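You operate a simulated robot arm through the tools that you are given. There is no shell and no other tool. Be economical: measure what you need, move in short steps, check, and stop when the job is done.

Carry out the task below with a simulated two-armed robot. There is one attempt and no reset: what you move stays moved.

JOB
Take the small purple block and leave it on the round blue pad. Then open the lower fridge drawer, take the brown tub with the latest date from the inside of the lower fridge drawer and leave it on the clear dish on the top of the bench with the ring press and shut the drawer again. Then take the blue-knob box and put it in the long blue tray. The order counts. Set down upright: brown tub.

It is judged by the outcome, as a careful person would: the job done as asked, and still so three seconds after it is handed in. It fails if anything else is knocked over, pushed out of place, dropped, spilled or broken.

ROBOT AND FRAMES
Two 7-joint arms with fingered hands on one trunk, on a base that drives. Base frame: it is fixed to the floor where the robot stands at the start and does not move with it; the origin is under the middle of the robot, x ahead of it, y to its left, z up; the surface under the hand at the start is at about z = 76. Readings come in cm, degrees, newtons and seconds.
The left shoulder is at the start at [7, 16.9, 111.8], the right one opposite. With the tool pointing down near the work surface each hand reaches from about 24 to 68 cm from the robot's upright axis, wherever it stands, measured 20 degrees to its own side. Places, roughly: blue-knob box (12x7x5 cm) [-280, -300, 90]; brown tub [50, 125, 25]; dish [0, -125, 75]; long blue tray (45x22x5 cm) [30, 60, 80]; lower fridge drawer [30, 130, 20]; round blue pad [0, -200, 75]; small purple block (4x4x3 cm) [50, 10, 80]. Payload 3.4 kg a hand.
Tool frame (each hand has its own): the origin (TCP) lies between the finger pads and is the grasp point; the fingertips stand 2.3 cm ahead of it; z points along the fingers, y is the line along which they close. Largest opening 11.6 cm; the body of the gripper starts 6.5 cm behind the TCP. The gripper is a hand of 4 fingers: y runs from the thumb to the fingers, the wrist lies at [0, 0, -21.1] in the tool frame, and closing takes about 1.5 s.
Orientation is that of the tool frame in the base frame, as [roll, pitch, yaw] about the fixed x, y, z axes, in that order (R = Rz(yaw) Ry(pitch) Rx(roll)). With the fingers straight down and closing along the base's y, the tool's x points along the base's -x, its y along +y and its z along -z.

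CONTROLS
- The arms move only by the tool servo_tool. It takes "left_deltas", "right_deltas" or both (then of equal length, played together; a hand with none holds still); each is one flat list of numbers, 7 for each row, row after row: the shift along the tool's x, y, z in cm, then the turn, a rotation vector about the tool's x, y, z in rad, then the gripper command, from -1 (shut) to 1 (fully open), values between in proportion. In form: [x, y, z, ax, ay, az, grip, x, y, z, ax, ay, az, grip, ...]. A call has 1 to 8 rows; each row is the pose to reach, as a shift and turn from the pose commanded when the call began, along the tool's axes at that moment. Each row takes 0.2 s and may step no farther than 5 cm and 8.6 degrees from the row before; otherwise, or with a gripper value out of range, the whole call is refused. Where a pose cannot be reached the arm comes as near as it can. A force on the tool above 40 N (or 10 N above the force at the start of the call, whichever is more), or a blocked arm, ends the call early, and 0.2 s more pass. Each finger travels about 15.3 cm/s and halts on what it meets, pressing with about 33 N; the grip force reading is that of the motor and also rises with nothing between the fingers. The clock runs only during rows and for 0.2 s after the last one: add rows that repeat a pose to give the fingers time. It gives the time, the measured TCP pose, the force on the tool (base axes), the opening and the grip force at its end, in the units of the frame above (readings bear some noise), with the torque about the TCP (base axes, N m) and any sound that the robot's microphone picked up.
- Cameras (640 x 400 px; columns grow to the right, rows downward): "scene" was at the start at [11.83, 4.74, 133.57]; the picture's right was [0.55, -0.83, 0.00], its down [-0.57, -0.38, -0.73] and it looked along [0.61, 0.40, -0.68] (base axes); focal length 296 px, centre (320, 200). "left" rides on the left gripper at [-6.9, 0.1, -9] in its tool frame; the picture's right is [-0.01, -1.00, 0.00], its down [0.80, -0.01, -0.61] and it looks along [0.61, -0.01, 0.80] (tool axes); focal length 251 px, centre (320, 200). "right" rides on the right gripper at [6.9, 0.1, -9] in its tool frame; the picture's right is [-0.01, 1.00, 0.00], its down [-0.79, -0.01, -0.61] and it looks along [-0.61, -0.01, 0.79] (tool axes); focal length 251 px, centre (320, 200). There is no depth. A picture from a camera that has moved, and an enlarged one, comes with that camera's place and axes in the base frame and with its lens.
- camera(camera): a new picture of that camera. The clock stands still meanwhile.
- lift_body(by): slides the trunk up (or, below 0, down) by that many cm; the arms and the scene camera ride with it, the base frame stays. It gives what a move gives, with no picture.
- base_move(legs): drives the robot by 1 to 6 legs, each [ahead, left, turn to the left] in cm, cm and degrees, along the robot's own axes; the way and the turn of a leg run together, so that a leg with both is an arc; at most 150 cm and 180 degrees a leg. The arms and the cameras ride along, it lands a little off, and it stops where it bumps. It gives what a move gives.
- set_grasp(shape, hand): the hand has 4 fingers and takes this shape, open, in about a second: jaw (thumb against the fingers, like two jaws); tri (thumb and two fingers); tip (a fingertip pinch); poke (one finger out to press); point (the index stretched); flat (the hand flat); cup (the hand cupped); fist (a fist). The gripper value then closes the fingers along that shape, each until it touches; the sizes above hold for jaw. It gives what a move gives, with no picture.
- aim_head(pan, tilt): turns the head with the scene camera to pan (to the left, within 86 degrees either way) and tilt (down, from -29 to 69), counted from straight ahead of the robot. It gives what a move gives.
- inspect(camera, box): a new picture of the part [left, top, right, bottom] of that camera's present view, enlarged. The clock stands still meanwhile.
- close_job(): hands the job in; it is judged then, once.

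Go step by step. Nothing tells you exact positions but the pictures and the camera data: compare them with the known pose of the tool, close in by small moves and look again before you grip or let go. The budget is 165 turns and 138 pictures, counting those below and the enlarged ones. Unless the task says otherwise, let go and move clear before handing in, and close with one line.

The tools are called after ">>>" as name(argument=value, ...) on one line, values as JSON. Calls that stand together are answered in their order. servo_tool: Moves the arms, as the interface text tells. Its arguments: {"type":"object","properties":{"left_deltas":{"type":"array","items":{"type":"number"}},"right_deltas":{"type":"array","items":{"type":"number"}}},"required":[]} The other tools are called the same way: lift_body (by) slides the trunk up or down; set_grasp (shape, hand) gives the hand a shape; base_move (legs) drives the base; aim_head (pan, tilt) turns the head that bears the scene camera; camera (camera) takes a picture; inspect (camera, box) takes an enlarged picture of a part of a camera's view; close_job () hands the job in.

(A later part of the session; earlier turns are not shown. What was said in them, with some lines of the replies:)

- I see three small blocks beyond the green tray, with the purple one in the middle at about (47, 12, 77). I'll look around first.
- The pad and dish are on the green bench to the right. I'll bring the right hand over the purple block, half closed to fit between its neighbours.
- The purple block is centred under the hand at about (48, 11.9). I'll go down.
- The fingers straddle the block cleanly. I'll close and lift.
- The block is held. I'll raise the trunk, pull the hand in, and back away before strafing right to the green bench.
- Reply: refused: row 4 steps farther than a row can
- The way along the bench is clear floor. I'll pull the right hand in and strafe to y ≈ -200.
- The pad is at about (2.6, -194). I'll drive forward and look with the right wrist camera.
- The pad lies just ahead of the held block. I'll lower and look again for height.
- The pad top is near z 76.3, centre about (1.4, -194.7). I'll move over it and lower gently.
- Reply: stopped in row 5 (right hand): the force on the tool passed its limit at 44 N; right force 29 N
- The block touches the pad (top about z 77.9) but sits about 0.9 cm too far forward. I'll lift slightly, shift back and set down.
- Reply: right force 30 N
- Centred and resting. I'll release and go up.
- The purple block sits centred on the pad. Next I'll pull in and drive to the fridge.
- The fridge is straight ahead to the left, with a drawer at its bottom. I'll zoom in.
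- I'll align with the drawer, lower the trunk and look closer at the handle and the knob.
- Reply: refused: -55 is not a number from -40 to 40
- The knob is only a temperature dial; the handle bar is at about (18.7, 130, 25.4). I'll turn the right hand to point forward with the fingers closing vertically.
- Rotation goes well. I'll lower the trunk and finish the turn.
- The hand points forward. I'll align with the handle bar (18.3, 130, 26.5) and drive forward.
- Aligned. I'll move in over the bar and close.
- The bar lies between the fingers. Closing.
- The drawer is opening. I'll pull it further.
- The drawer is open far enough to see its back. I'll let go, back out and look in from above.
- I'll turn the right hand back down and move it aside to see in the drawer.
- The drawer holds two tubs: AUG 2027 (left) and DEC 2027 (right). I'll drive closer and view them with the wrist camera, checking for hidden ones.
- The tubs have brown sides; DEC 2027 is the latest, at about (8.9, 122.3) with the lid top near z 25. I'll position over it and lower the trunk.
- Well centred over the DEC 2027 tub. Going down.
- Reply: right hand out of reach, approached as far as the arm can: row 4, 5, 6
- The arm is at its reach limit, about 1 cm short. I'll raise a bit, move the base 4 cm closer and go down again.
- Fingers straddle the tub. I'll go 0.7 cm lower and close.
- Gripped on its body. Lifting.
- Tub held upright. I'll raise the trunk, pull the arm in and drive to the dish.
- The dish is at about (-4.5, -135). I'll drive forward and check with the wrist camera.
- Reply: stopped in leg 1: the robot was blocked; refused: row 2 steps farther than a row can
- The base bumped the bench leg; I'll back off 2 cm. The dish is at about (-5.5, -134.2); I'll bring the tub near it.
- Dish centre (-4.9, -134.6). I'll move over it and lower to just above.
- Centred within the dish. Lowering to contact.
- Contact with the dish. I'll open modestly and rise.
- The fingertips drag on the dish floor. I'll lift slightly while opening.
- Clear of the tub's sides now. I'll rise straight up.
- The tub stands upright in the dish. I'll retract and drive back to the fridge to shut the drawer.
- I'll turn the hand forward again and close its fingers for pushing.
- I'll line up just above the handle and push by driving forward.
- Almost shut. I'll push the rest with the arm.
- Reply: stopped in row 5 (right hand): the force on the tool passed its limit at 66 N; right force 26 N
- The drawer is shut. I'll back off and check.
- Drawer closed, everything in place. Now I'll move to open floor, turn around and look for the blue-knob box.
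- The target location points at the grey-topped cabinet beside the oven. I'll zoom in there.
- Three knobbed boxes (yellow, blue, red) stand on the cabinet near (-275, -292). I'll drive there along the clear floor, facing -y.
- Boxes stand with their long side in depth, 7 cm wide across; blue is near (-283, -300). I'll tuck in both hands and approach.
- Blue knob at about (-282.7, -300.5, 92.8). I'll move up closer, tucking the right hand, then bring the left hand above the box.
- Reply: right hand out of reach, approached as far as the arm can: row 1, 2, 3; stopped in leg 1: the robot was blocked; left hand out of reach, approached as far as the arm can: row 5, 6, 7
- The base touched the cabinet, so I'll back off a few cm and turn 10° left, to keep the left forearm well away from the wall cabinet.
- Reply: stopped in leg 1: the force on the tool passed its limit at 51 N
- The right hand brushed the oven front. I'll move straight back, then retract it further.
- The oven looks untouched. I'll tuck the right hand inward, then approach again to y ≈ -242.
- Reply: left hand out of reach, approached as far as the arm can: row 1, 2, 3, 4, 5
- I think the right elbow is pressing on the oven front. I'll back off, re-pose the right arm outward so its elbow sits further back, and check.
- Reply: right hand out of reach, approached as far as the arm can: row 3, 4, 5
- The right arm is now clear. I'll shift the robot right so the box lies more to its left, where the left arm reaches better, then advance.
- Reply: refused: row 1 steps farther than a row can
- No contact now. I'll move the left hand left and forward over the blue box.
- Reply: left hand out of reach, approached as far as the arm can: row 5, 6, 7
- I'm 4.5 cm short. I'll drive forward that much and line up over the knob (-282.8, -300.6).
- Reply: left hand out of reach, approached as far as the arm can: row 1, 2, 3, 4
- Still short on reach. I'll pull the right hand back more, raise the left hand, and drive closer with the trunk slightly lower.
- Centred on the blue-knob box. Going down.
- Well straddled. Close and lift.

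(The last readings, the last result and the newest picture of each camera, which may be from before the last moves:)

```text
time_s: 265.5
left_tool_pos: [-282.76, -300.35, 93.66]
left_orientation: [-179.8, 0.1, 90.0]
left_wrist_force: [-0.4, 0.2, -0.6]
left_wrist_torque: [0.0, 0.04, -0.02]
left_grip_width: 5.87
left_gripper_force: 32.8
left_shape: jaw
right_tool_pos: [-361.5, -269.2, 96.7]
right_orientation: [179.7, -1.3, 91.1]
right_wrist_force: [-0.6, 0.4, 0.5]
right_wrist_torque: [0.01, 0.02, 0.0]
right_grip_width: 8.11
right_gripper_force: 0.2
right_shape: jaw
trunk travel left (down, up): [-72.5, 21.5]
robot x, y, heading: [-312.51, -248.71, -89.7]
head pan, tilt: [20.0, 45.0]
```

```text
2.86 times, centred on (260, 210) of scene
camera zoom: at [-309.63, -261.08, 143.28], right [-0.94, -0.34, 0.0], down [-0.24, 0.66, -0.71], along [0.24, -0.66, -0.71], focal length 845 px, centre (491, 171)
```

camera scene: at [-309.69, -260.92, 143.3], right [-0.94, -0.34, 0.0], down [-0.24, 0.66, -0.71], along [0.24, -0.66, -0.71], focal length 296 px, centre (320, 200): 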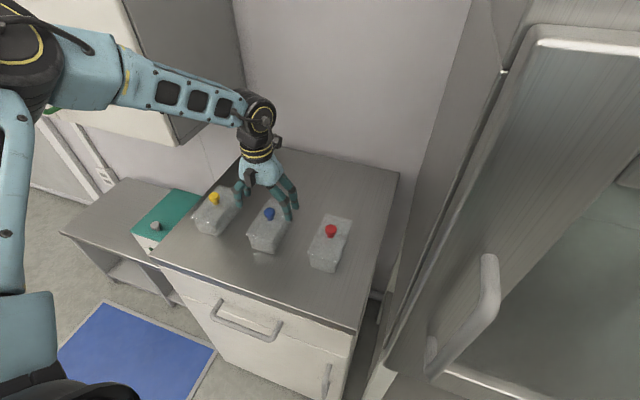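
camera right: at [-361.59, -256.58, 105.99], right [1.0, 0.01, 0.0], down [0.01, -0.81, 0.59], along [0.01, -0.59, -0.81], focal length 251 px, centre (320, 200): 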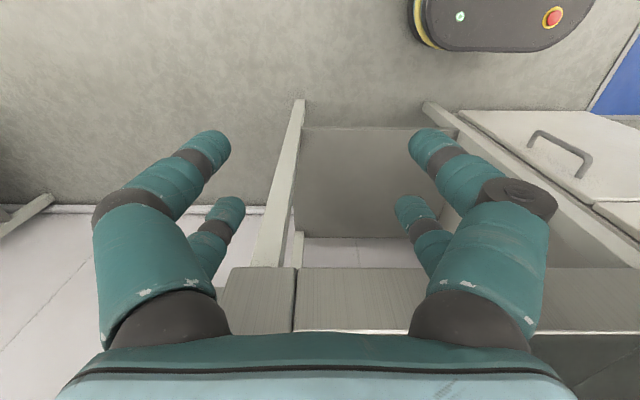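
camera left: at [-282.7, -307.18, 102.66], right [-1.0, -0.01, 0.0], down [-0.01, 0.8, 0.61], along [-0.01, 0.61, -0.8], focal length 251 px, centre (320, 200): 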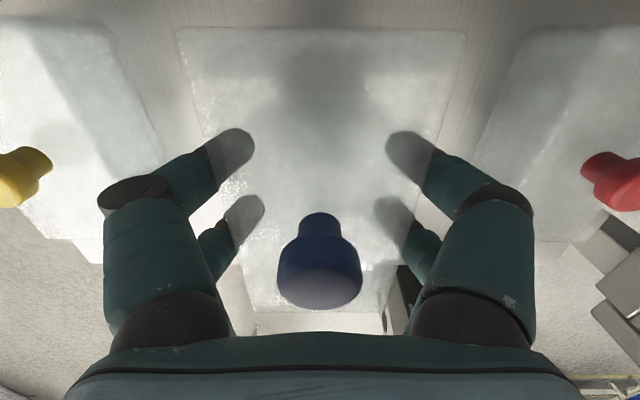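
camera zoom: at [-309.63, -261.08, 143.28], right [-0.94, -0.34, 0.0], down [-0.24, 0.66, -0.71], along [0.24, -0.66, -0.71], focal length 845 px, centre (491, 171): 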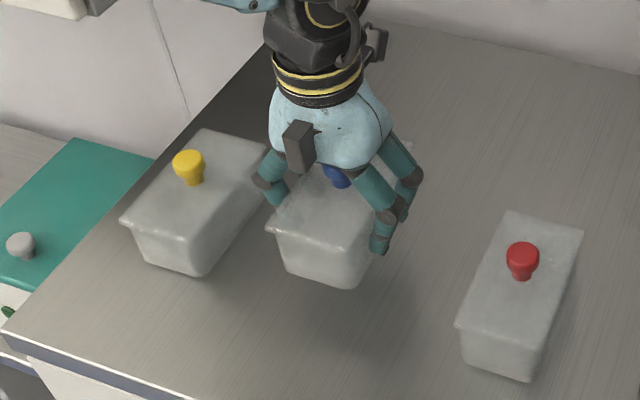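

The box is held firmly. I'll lift it with the trunk, back straight out, and tuck the arms in.

>>> lift_body(by=14)

>>> base_move(legs=[[-60, 0, 0]])

>>> servo_tool(left_deltas=[4, 0, 0, 0, 0, 0, -0.3, 8, 0, 0, 0, 0, 0, -0.3, 12, 0, 0, 0, 0, 0, -0.3, 15, 0, 0, 0, 0, 0, -0.3], right_deltas=[0, 4, 0, 0, 0, 0, 0.4, 0, 8, 0, 0, 0, 0, 0.4, 0, 12, 0, 0, 0, 0, 0.4, 0, 15, 0, 0, 0, 0, 0.4])

>>> camera(camera="left")

>>> aim_head(pan=0, tilt=35)

>>> camera(camera="scene")

```text
time_s: 267.2
left_tool_pos: [-282.68, -300.32, 107.68]
left_orientation: [-179.9, 0.1, 90.1]
left_wrist_force: [-0.1, -0.1, -0.5]
left_wrist_torque: [0.0, 0.03, 0.0]
left_grip_width: 5.89
left_gripper_force: 32.3
left_shape: jaw
right_tool_pos: [-361.43, -269.22, 110.66]
right_orientation: [179.7, -1.1, 91.2]
right_wrist_force: [0.6, 0.1, -0.5]
right_wrist_torque: [-0.04, -0.02, 0.03]
right_grip_width: 8.11
right_gripper_force: 0.0
right_shape: jaw
trunk travel left (down, up): [-86.5, 7.5]
robot x, y, heading: [-312.43, -248.37, -89.9]
head pan, tilt: [20.0, 45.0]
```

```text
time_s: 270.6
left_tool_pos: [-282.83, -240.63, 107.7]
left_orientation: [-179.8, 0.0, 90.0]
left_wrist_force: [1.0, 0.2, -0.7]
left_wrist_torque: [0.03, 0.04, 0.01]
left_grip_width: 5.88
left_gripper_force: 32.5
left_shape: jaw
right_tool_pos: [-361.44, -209.11, 110.74]
right_orientation: [179.7, -1.2, 91.0]
right_wrist_force: [0.2, 0.7, 0.1]
right_wrist_torque: [0.02, -0.01, 0.04]
right_grip_width: 8.07
right_gripper_force: 0.0
right_shape: jaw
trunk travel left (down, up): [-86.5, 7.5]
robot x, y, heading: [-312.28, -188.14, -90.0]
head pan, tilt: [20.0, 45.0]
```

```text
time_s: 271.6
left_tool_pos: [-282.96, -225.39, 107.51]
left_orientation: [-179.9, 0.1, 90.0]
left_wrist_force: [-0.3, 0.7, -1.3]
left_wrist_torque: [-0.02, -0.03, -0.02]
left_grip_width: 5.87
left_gripper_force: 33.0
left_shape: jaw
right_tool_pos: [-350.53, -212.8, 109.75]
right_orientation: [179.6, -1.3, 90.9]
right_wrist_force: [0.4, 0.6, 0.6]
right_wrist_torque: [0.0, 0.02, 0.04]
right_grip_width: 8.11
right_gripper_force: 0.0
right_shape: jaw
right hand out of reach, approached as far as the arm can: row 2, 3, 4
trunk travel left (down, up): [-86.5, 7.5]
robot x, y, heading: [-312.19, -188.63, -90.0]
head pan, tilt: [20.0, 45.0]
```

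```text
41 pictures are left
camera left: at [-282.89, -232.16, 116.58], right [-1.0, -0.01, 0.0], down [-0.01, 0.8, 0.6], along [-0.01, 0.6, -0.8], focal length 251 px, centre (320, 200)
```

left: 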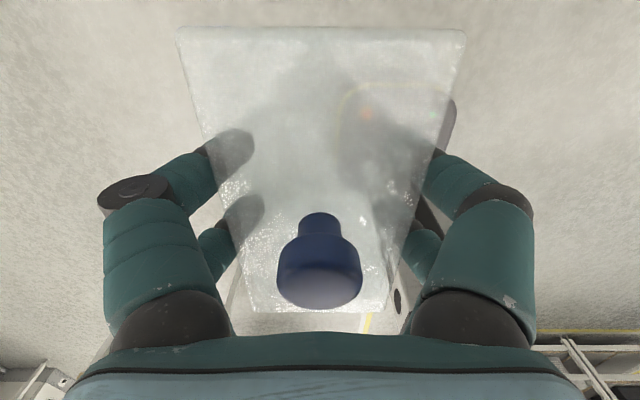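

```text
time_s: 272.4
left_tool_pos: [-282.72, -225.44, 107.59]
left_orientation: [-179.9, 0.0, 90.0]
left_wrist_force: [0.5, 0.5, -0.7]
left_wrist_torque: [-0.01, -0.01, -0.03]
left_grip_width: 5.88
left_gripper_force: 32.8
left_shape: jaw
right_tool_pos: [-350.58, -212.77, 109.8]
right_orientation: [179.6, -1.3, 91.0]
right_wrist_force: [0.4, 0.3, -0.2]
right_wrist_torque: [0.06, -0.02, 0.01]
right_grip_width: 8.1
right_gripper_force: 0.0
right_shape: jaw
trunk travel left (down, up): [-86.5, 7.5]
robot x, y, heading: [-312.34, -188.45, -90.0]
head pan, tilt: [0.0, 35.0]
```

```text
40 pictures are left
camera scene: at [-312.41, -202.18, 158.77], right [-1.0, 0.0, 0.0], down [0.0, 0.57, -0.82], along [0.0, -0.82, -0.57], focal length 296 px, centre (320, 200)
```

scene: 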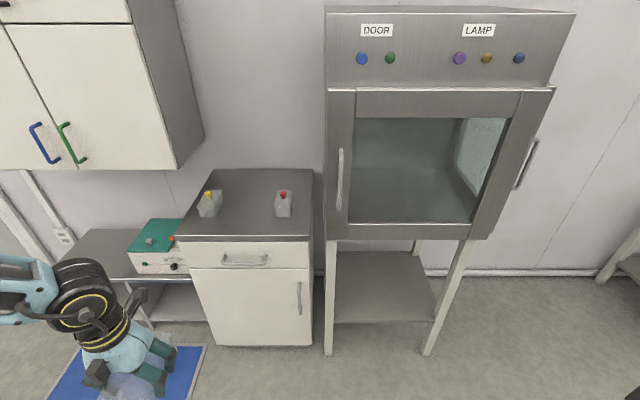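

Nothing disturbed. Now I'll drive back to the front of the blue tray.

>>> base_move(legs=[[0, 110, 0], [0, 112, 0], [-120, 0, 0], [-115, 0, 0], [0, 0, 90]])

>>> aim_head(pan=10, tilt=40)

>>> camera(camera="scene")

```text
time_s: 298.3
left_tool_pos: [-52.66, 74.84, 107.55]
left_orientation: [-180.0, 0.1, 179.5]
left_wrist_force: [1.1, 0.4, -0.3]
left_wrist_torque: [0.0, -0.01, 0.02]
left_grip_width: 5.81
left_gripper_force: 32.6
left_shape: jaw
right_tool_pos: [-65.81, 7.31, 109.75]
right_orientation: [179.6, -1.3, -179.4]
right_wrist_force: [1.4, 0.0, 0.9]
right_wrist_torque: [-0.02, -0.01, 0.04]
right_grip_width: 8.1
right_gripper_force: 0.2
right_shape: jaw
trunk travel left (down, up): [-86.5, 7.5]
robot x, y, heading: [-89.72, 46.19, -0.6]
head pan, tilt: [0.0, 35.0]
```

```text
time_s: 299.0
left_tool_pos: [-52.69, 74.91, 107.61]
left_orientation: [-179.8, 0.1, 179.5]
left_wrist_force: [-0.2, -0.2, -0.3]
left_wrist_torque: [0.0, -0.03, -0.01]
left_grip_width: 5.82
left_gripper_force: 33.4
left_shape: jaw
right_tool_pos: [-65.86, 7.31, 109.86]
right_orientation: [179.6, -1.3, -179.4]
right_wrist_force: [0.3, 0.3, -0.2]
right_wrist_torque: [-0.01, -0.02, -0.04]
right_grip_width: 8.12
right_gripper_force: 0.1
right_shape: jaw
trunk travel left (down, up): [-86.5, 7.5]
robot x, y, heading: [-89.73, 45.56, -0.6]
head pan, tilt: [10.0, 40.0]
```

```text
39 pictures are left
camera scene: at [-76.53, 47.22, 158.02], right [0.16, -0.99, 0.0], down [-0.63, -0.1, -0.77], along [0.76, 0.12, -0.64], focal length 296 px, centre (320, 200)
```

scene: 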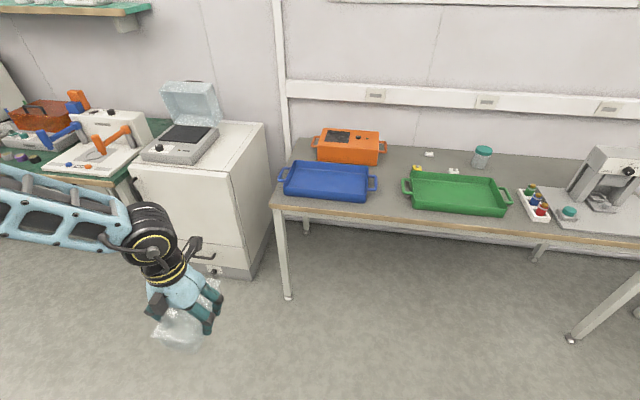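

I'll move to the table with the tray ahead-left.

>>> base_move(legs=[[40, -4, 0.6], [37, -4, 0]])

>>> aim_head(pan=30, tilt=50)

>>> camera(camera="scene")

>>> camera(camera="left")

```text
time_s: 303.5
left_tool_pos: [24.59, 66.49, 107.55]
left_orientation: [-180.0, 0.2, 179.7]
left_wrist_force: [0.8, 0.1, -0.8]
left_wrist_torque: [-0.02, -0.05, 0.01]
left_grip_width: 5.82
left_gripper_force: 33.0
left_shape: jaw
right_tool_pos: [11.51, -1.05, 109.85]
right_orientation: [179.7, -1.1, -179.3]
right_wrist_force: [0.2, 0.0, -0.6]
right_wrist_torque: [0.02, 0.0, -0.01]
right_grip_width: 8.11
right_gripper_force: 0.1
right_shape: jaw
trunk travel left (down, up): [-86.5, 7.5]
robot x, y, heading: [-12.45, 37.14, -0.1]
head pan, tilt: [10.0, 40.0]
```

```text
time_s: 304.3
left_tool_pos: [24.92, 66.53, 107.58]
left_orientation: [-180.0, 0.1, 179.8]
left_wrist_force: [1.3, 0.1, -1.6]
left_wrist_torque: [0.01, -0.01, 0.01]
left_grip_width: 5.84
left_gripper_force: 33.5
left_shape: jaw
right_tool_pos: [11.77, -1.2, 109.72]
right_orientation: [179.6, -1.3, -179.2]
right_wrist_force: [-0.4, -0.1, 0.4]
right_wrist_torque: [0.0, -0.02, 0.04]
right_grip_width: 8.12
right_gripper_force: 0.0
right_shape: jaw
trunk travel left (down, up): [-86.5, 7.5]
robot x, y, heading: [-12.38, 36.76, -0.7]
head pan, tilt: [30.0, 50.0]
```

```text
38 pictures are left
camera scene: at [-0.55, 41.13, 156.59], right [0.49, -0.87, 0.0], down [-0.67, -0.38, -0.64], along [0.56, 0.32, -0.77], focal length 296 px, centre (320, 200)
```

scene: 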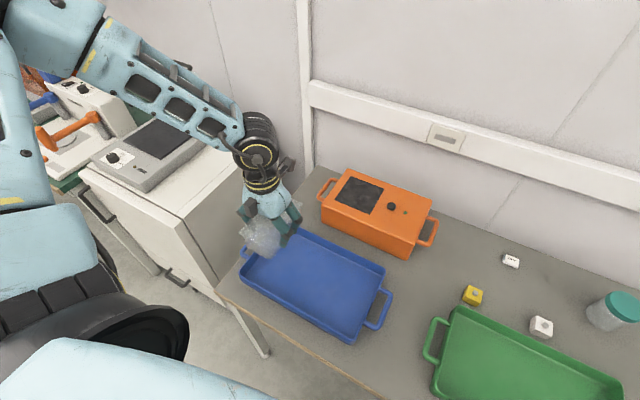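

```text
37 pictures are left
camera left: at [31.63, 66.56, 116.53], right [0.0, -1.0, 0.0], down [-0.8, 0.0, 0.61], along [-0.61, 0.0, -0.8], focal length 251 px, centre (320, 200)
```

left: 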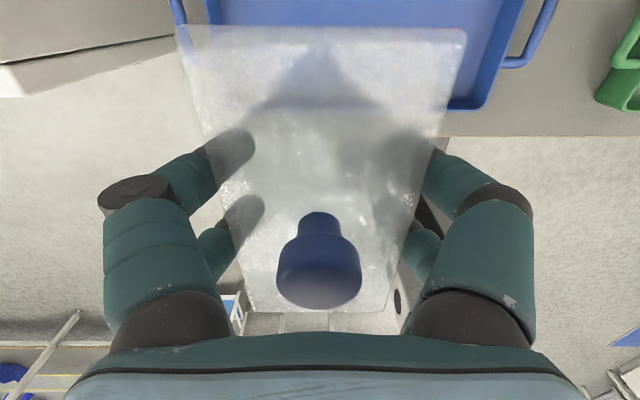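

The tray centre is at about (30.8, 60.7). I'll shift right a bit so the elbow keeps away from the fridge, then move over the tray and lower.

>>> base_move(legs=[[0, -9, 0.5]])

>>> servo_tool(left_deltas=[-3, 0, 0, 0, 0, 0, -0.3, -6, 0, 0, 0, 0, 0, -0.3, -6, 0, 4, 0, 0, 0, -0.3, -6, 0, 8, 0, 0, 0, -0.3, -6, 0, 12, 0, 0, 0, -0.3, -6, 0, 12, 0, 0, 0, -0.3])

>>> camera(camera="scene")

>>> camera(camera="left")

```text
time_s: 305.4
left_tool_pos: [24.54, 58.34, 107.38]
left_orientation: [-179.5, 0.1, -179.8]
left_wrist_force: [0.3, 0.5, -1.7]
left_wrist_torque: [-0.05, 0.01, 0.04]
left_grip_width: 5.83
left_gripper_force: 33.1
left_shape: jaw
right_tool_pos: [12.09, -9.25, 110.0]
right_orientation: [179.9, -1.2, -178.9]
right_wrist_force: [0.7, 0.2, 0.8]
right_wrist_torque: [-0.05, -0.01, -0.01]
right_grip_width: 8.1
right_gripper_force: 0.1
right_shape: jaw
trunk travel left (down, up): [-86.5, 7.5]
robot x, y, heading: [-12.25, 28.33, 0.2]
head pan, tilt: [30.0, 50.0]
```

```text
time_s: 306.8
left_tool_pos: [30.55, 57.78, 95.7]
left_orientation: [-179.8, 0.1, -179.9]
left_wrist_force: [0.4, 0.1, -0.9]
left_wrist_torque: [0.01, -0.02, -0.01]
left_grip_width: 5.84
left_gripper_force: 32.9
left_shape: jaw
right_tool_pos: [12.11, -9.89, 109.7]
right_orientation: [179.6, -1.3, -178.9]
right_wrist_force: [-0.4, -0.2, 0.2]
right_wrist_torque: [0.0, 0.03, 0.0]
right_grip_width: 8.12
right_gripper_force: 0.1
right_shape: jaw
trunk travel left (down, up): [-86.5, 7.5]
robot x, y, heading: [-12.33, 28.36, -0.0]
head pan, tilt: [30.0, 50.0]
```

```text
36 pictures are left
camera scene: at [-0.75, 32.21, 156.6], right [0.5, -0.86, 0.0], down [-0.66, -0.38, -0.64], along [0.56, 0.32, -0.77], focal length 296 px, centre (320, 200)
```

scene: 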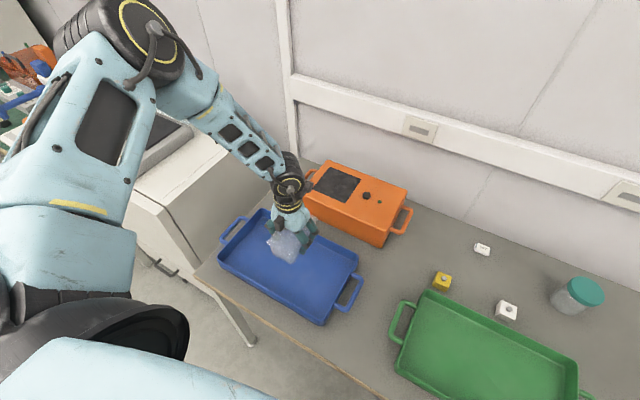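

```text
35 pictures are left
camera left: at [37.29, 57.95, 104.56], right [0.01, -1.0, 0.0], down [-0.8, -0.01, 0.6], along [-0.6, -0.01, -0.8], focal length 251 px, centre (320, 200)
```

left: 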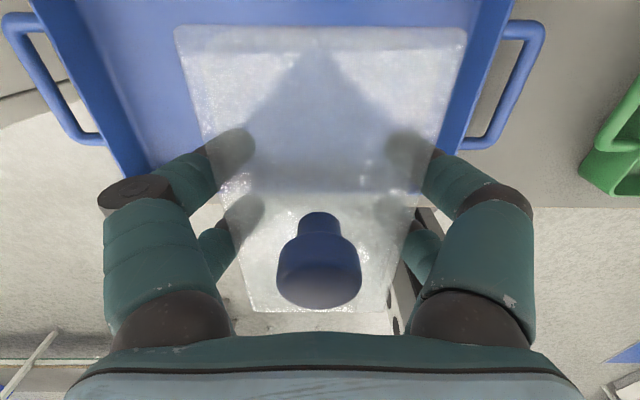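

Over the tray; I'll nudge forward 1.3 cm and lower.

>>> servo_tool(left_deltas=[-1.3, 0, 3, 0, 0, 0, -0.3, -1.3, 0, 7, 0, 0, 0, -0.3, -1.3, 0, 11, 0, 0, 0, -0.3, -1.3, 0, 13.5, 0, 0, 0, -0.3, -1.3, 0, 13.5, 0, 0, 0, -0.3])

>>> camera(camera="left")

>>> inspect(camera="scene", box=[200, 150, 380, 330])

```text
time_s: 308.0
left_tool_pos: [28.21, 59.9, 93.85]
left_orientation: [-179.9, 0.1, -179.8]
left_wrist_force: [-1.6, 0.1, -1.3]
left_wrist_torque: [-0.02, 0.02, -0.02]
left_grip_width: 5.81
left_gripper_force: 32.7
left_shape: jaw
left hand out of reach, approached as far as the arm can: row 1, 2, 3, 4, 5
right_tool_pos: [11.97, -9.76, 109.76]
right_orientation: [179.6, -1.4, -178.8]
right_wrist_force: [0.0, -0.8, -0.1]
right_wrist_torque: [0.04, 0.02, -0.02]
right_grip_width: 8.1
right_gripper_force: 0.2
right_shape: jaw
trunk travel left (down, up): [-86.5, 7.5]
robot x, y, heading: [-11.88, 28.43, 0.4]
head pan, tilt: [30.0, 50.0]
```

```text
34 pictures are left
camera left: at [35.0, 60.08, 102.81], right [0.01, -1.0, 0.0], down [-0.8, -0.01, 0.61], along [-0.61, -0.01, -0.8], focal length 251 px, centre (320, 200)
```

left: 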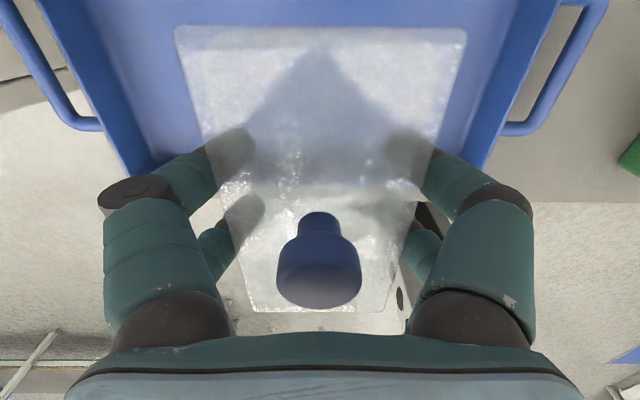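

```text
2.22 times, centred on (290, 240) of scene
camera zoom: at [-0.69, 32.3, 156.6], right [0.5, -0.86, 0.0], down [-0.66, -0.38, -0.64], along [0.56, 0.32, -0.77], focal length 658 px, centre (387, 111)
```

zoom: 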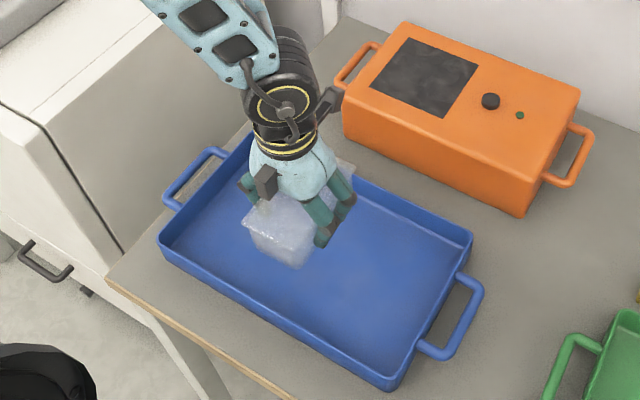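

The arm lacks downward reach at this trunk height. I'll lower the trunk, then correct forward.

>>> lift_body(by=-8)

>>> servo_tool(left_deltas=[-2, 0, 0, 0, 0, 0, -0.3, -3.6, 0, 0, 0, 0, 0, -0.3, -3.6, 0, 0, 0, 0, 0, -0.3])

>>> camera(camera="left")

```text
time_s: 309.2
left_tool_pos: [28.24, 59.87, 85.84]
left_orientation: [-179.9, 0.1, -179.9]
left_wrist_force: [0.2, 0.6, -0.6]
left_wrist_torque: [-0.02, -0.01, 0.0]
left_grip_width: 5.86
left_gripper_force: 33.0
left_shape: jaw
right_tool_pos: [12.11, -9.77, 101.77]
right_orientation: [179.6, -1.3, -178.8]
right_wrist_force: [0.1, -0.6, 0.5]
right_wrist_torque: [0.02, -0.01, 0.02]
right_grip_width: 8.1
right_gripper_force: 0.0
right_shape: jaw
trunk travel left (down, up): [-78.5, 15.5]
robot x, y, heading: [-12.68, 28.34, 0.0]
head pan, tilt: [30.0, 50.0]
```

```text
time_s: 310.0
left_tool_pos: [31.11, 60.35, 87.18]
left_orientation: [-180.0, 0.2, -179.8]
left_wrist_force: [0.8, 0.2, -1.2]
left_wrist_torque: [-0.01, 0.01, -0.03]
left_grip_width: 5.82
left_gripper_force: 33.2
left_shape: jaw
left hand out of reach, approached as far as the arm can: row 1, 2, 3
right_tool_pos: [12.09, -9.78, 101.7]
right_orientation: [179.6, -1.4, -178.8]
right_wrist_force: [-0.8, 0.6, 0.0]
right_wrist_torque: [0.02, 0.04, -0.02]
right_grip_width: 8.1
right_gripper_force: 0.1
right_shape: jaw
trunk travel left (down, up): [-78.5, 15.5]
robot x, y, heading: [-11.82, 28.44, -0.0]
head pan, tilt: [30.0, 50.0]
```

```text
32 pictures are left
camera left: at [37.9, 60.42, 96.12], right [0.01, -1.0, 0.0], down [-0.8, -0.01, 0.6], along [-0.6, -0.01, -0.8], focal length 251 px, centre (320, 200)
```

left: 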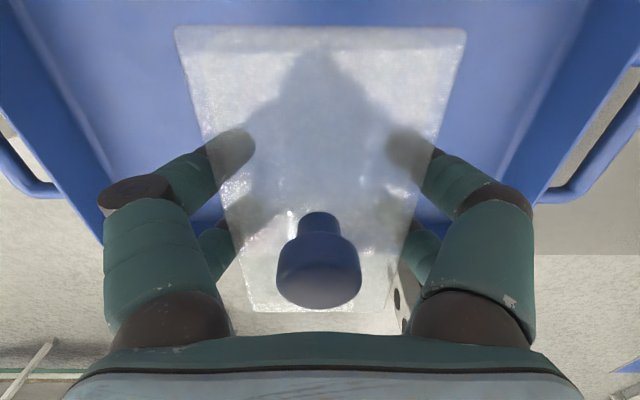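

Position (31.1, 60.3) is good inside the tray. I'll lower by the trunk.

>>> lift_body(by=-5.5)

>>> camera(camera="left")

>>> inspect(camera="scene", box=[200, 150, 380, 330])

```text
time_s: 310.9
left_tool_pos: [31.15, 60.27, 81.47]
left_orientation: [-179.9, 0.2, -179.8]
left_wrist_force: [0.2, -0.1, -1.0]
left_wrist_torque: [0.0, 0.03, -0.01]
left_grip_width: 5.8
left_gripper_force: 33.1
left_shape: jaw
right_tool_pos: [12.07, -9.77, 96.19]
right_orientation: [179.6, -1.2, -178.8]
right_wrist_force: [0.0, -0.6, -0.3]
right_wrist_torque: [0.0, 0.0, -0.01]
right_grip_width: 8.11
right_gripper_force: 0.1
right_shape: jaw
trunk travel left (down, up): [-73.0, 21.0]
robot x, y, heading: [-12.1, 27.97, 0.2]
head pan, tilt: [30.0, 50.0]
```

```text
31 pictures are left
camera left: at [37.89, 60.42, 90.6], right [0.01, -1.0, 0.0], down [-0.8, -0.01, 0.6], along [-0.6, -0.01, -0.8], focal length 251 px, centre (320, 200)
```

left: 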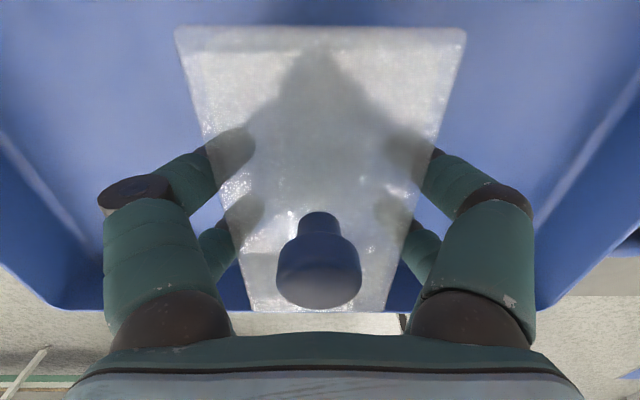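

```text
2.22 times, centred on (290, 240) of scene
camera zoom: at [-0.73, 32.31, 143.1], right [0.5, -0.86, 0.0], down [-0.66, -0.38, -0.64], along [0.56, 0.32, -0.77], focal length 658 px, centre (387, 111)
```

zoom: 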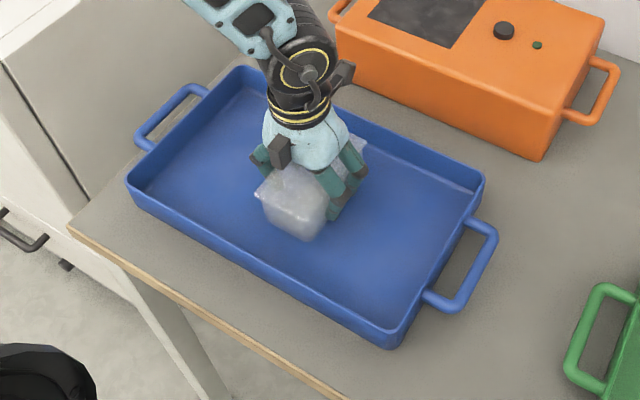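

>>> servo_tool(left_deltas=[0, 0, 0.5, 0, 0, 0, -0.3, 0, 0, 1, 0, 0, 0, -0.3, 0, 0, 1.3, 0, 0, 0, -0.3, 0, 0, 1.3, 0, 0, 0, -0.3])

```text
time_s: 311.9
left_tool_pos: [30.78, 60.47, 81.46]
left_orientation: [-179.8, 0.2, -179.8]
left_wrist_force: [0.8, -0.3, -1.0]
left_wrist_torque: [0.01, -0.02, 0.0]
left_grip_width: 5.82
left_gripper_force: 32.8
left_shape: jaw
left hand out of reach, approached as far as the arm can: row 1, 2, 3, 4
right_tool_pos: [12.04, -9.81, 96.27]
right_orientation: [179.6, -1.2, -178.8]
right_wrist_force: [-0.5, -0.1, 0.6]
right_wrist_torque: [-0.01, 0.0, 0.01]
right_grip_width: 8.13
right_gripper_force: 0.0
right_shape: jaw
trunk travel left (down, up): [-73.0, 21.0]
robot x, y, heading: [-12.03, 28.34, 0.3]
head pan, tilt: [30.0, 50.0]
```

Servo can't go lower, so I'll use small trunk steps.

>>> lift_body(by=-1)

>>> lift_body(by=-0.4)

```text
time_s: 312.5
left_tool_pos: [30.73, 60.38, 80.25]
left_orientation: [-179.9, 0.2, -179.9]
left_wrist_force: [0.0, 0.5, -0.9]
left_wrist_torque: [0.02, -0.02, 0.02]
left_grip_width: 5.84
left_gripper_force: 33.3
left_shape: jaw
right_tool_pos: [12.16, -9.8, 95.23]
right_orientation: [179.6, -1.3, -178.8]
right_wrist_force: [-0.5, -0.1, 0.5]
right_wrist_torque: [0.01, 0.0, 0.0]
right_grip_width: 8.09
right_gripper_force: 0.0
right_shape: jaw
trunk travel left (down, up): [-72.0, 22.0]
robot x, y, heading: [-12.06, 28.33, -0.0]
head pan, tilt: [30.0, 50.0]
```

```text
time_s: 313.1
left_tool_pos: [30.72, 60.33, 80.16]
left_orientation: [-179.9, 0.5, -179.8]
left_wrist_force: [-0.1, 2.4, 20.8]
left_wrist_torque: [0.08, 0.06, -0.04]
left_grip_width: 5.79
left_gripper_force: 33.3
left_shape: jaw
right_tool_pos: [11.92, -9.84, 94.88]
right_orientation: [179.5, -1.2, -178.8]
right_wrist_force: [-0.6, -0.2, -0.1]
right_wrist_torque: [0.02, 0.05, 0.02]
right_grip_width: 8.12
right_gripper_force: 0.0
right_shape: jaw
trunk travel left (down, up): [-71.6, 22.4]
robot x, y, heading: [-12.12, 28.28, 0.3]
head pan, tilt: [30.0, 50.0]
```

Contact with the tray floor (21 N). I'll release and rise.

>>> servo_tool(left_deltas=[0, 0, 0, 0, 0, 0, 0, 0, 0, 0, 0, 0, 0, 0.3, 0, 0, 0, 0, 0, 0, 0.7, 0, 0, 0, 0, 0, 0, 0.7, 0, 0, -2, 0, 0, 0, 0.7, 0, 0, -6, 0, 0, 0, 0.7, 0, 0, -10, 0, 0, 0, 0.7])

>>> camera(camera="left")

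>>> camera(camera="scene")

```text
time_s: 314.6
left_tool_pos: [30.56, 60.45, 90.07]
left_orientation: [-180.0, 0.2, -179.7]
left_wrist_force: [0.0, 0.2, -1.1]
left_wrist_torque: [-0.03, -0.01, 0.03]
left_grip_width: 9.83
left_gripper_force: 0.1
left_shape: jaw
right_tool_pos: [11.9, -9.76, 94.9]
right_orientation: [179.5, -1.2, -178.9]
right_wrist_force: [0.2, 0.5, 0.2]
right_wrist_torque: [0.01, 0.01, -0.01]
right_grip_width: 8.08
right_gripper_force: 0.1
right_shape: jaw
trunk travel left (down, up): [-71.6, 22.4]
robot x, y, heading: [-11.99, 28.53, -0.0]
head pan, tilt: [30.0, 50.0]
```

```text
29 pictures are left
camera left: at [37.39, 60.6, 99.02], right [0.01, -1.0, 0.0], down [-0.8, -0.01, 0.6], along [-0.6, -0.01, -0.8], focal length 251 px, centre (320, 200)
```

left: 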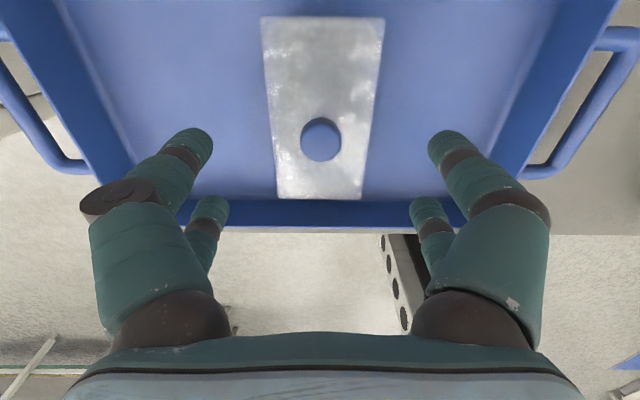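

```text
28 pictures are left
camera scene: at [-0.82, 32.3, 141.7], right [0.5, -0.86, 0.0], down [-0.66, -0.38, -0.64], along [0.56, 0.32, -0.77], focal length 296 px, centre (320, 200)
```

scene: 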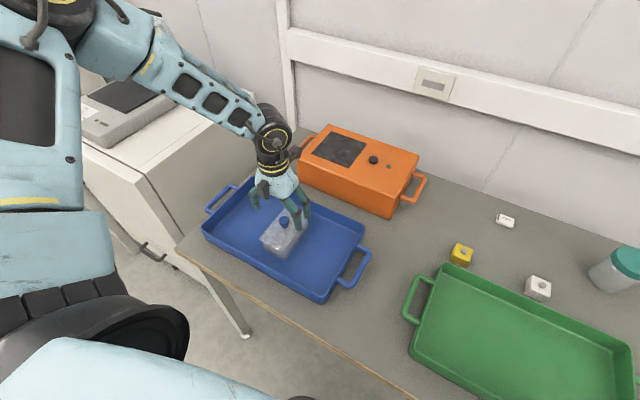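

The box lies in the blue tray. I'll rise, back off, and check everything once more.

>>> lift_body(by=15)

>>> base_move(legs=[[-70, 0, 0]])

>>> aim_head(pan=20, tilt=35)

>>> camera(camera="scene")

>>> aim_head(pan=-65, tilt=20)

>>> inspect(camera="scene", box=[200, 120, 440, 270])

```text
time_s: 316.4
left_tool_pos: [30.66, 60.33, 104.82]
left_orientation: [-179.8, 0.2, -179.9]
left_wrist_force: [0.2, 0.0, -0.4]
left_wrist_torque: [0.02, 0.0, -0.01]
left_grip_width: 9.82
left_gripper_force: 0.2
left_shape: jaw
right_tool_pos: [12.12, -9.82, 109.83]
right_orientation: [179.5, -1.3, -178.7]
right_wrist_force: [0.2, 1.3, 0.0]
right_wrist_torque: [-0.01, 0.01, -0.02]
right_grip_width: 8.09
right_gripper_force: 0.1
right_shape: jaw
trunk travel left (down, up): [-86.6, 7.4]
robot x, y, heading: [-12.26, 28.35, 0.0]
head pan, tilt: [30.0, 50.0]
```

```text
time_s: 320.2
left_tool_pos: [-38.82, 60.24, 104.89]
left_orientation: [-179.7, 0.1, -179.6]
left_wrist_force: [-0.6, 0.1, 0.6]
left_wrist_torque: [0.0, -0.01, 0.02]
left_grip_width: 9.84
left_gripper_force: 0.1
left_shape: jaw
right_tool_pos: [-57.21, -10.06, 109.84]
right_orientation: [179.6, -1.3, -178.6]
right_wrist_force: [0.2, -0.5, -0.3]
right_wrist_torque: [0.01, 0.01, 0.01]
right_grip_width: 8.11
right_gripper_force: 0.1
right_shape: jaw
trunk travel left (down, up): [-86.6, 7.4]
robot x, y, heading: [-81.78, 28.07, 0.2]
head pan, tilt: [30.0, 50.0]
```

```text
time_s: 321.0
left_tool_pos: [-38.92, 60.29, 104.94]
left_orientation: [-179.8, 0.1, -179.8]
left_wrist_force: [0.2, -0.3, -0.1]
left_wrist_torque: [0.0, 0.0, 0.01]
left_grip_width: 9.84
left_gripper_force: 0.0
left_shape: jaw
right_tool_pos: [-57.37, -10.01, 109.79]
right_orientation: [179.6, -1.2, -178.6]
right_wrist_force: [0.9, -0.2, -0.5]
right_wrist_torque: [0.02, 0.01, 0.02]
right_grip_width: 8.1
right_gripper_force: 0.1
right_shape: jaw
trunk travel left (down, up): [-86.6, 7.4]
robot x, y, heading: [-81.88, 27.94, 0.4]
head pan, tilt: [20.0, 35.0]
```

```text
27 pictures are left
camera scene: at [-68.72, 31.25, 158.87], right [0.35, -0.94, 0.0], down [-0.54, -0.2, -0.82], along [0.77, 0.28, -0.57], focal length 296 px, centre (320, 200)
```

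scene: 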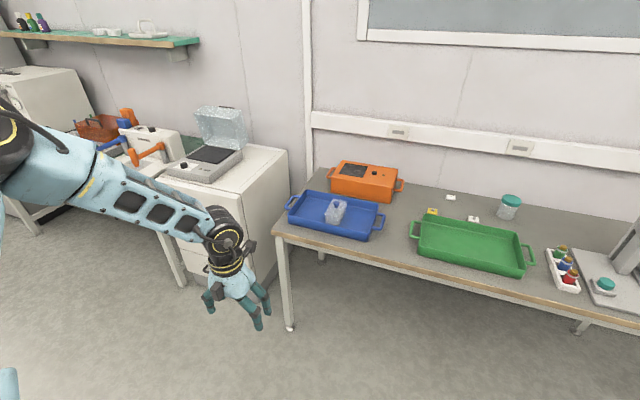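

```text
time_s: 322.6
left_tool_pos: [-38.95, 60.3, 105.01]
left_orientation: [-179.8, 0.2, -179.6]
left_wrist_force: [-0.5, -0.4, -0.2]
left_wrist_torque: [-0.02, 0.01, -0.01]
left_grip_width: 9.85
left_gripper_force: 0.0
left_shape: jaw
right_tool_pos: [-57.33, -10.02, 109.76]
right_orientation: [179.7, -1.2, -178.7]
right_wrist_force: [0.1, 0.0, -0.2]
right_wrist_torque: [0.0, 0.01, 0.0]
right_grip_width: 8.09
right_gripper_force: 0.1
right_shape: jaw
trunk travel left (down, up): [-86.6, 7.4]
robot x, y, heading: [-82.25, 27.7, 0.2]
head pan, tilt: [-65.0, 20.0]
```

```text
2.67 times, centred on (320, 195) of scene
camera zoom: at [-72.95, 19.78, 161.26], right [-0.9, -0.43, 0.0], down [-0.15, 0.31, -0.94], along [0.4, -0.85, -0.34], focal length 789 px, centre (320, 213)
```

zoom: 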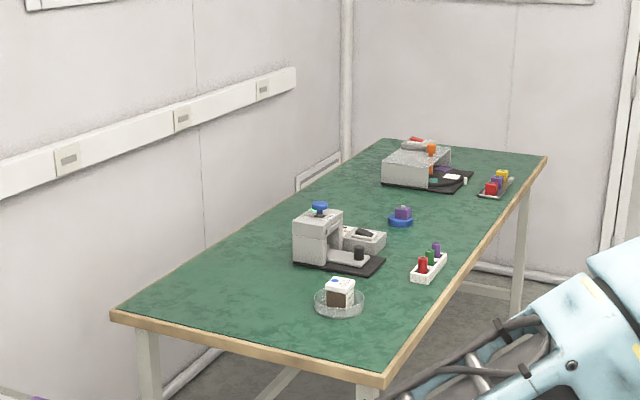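

The last check shows all three items where they belong: the purple block on the pad, the tub upright in the dish, and the box in the tray. The drawer was shut when I last had a clear view of it. I'll hand the job in.

>>> close_job()

```text
The job is handed in.
```

The job is done and handed in: the purple block is on the round blue pad, the DEC 2027 brown tub stands upright in the clear dish, the fridge drawer is shut, and the blue-knob box is in the long blue tray. Along the way the base bumped a leg of the green bench, and the right arm brushed the oven front; I saw nothing moved by either.
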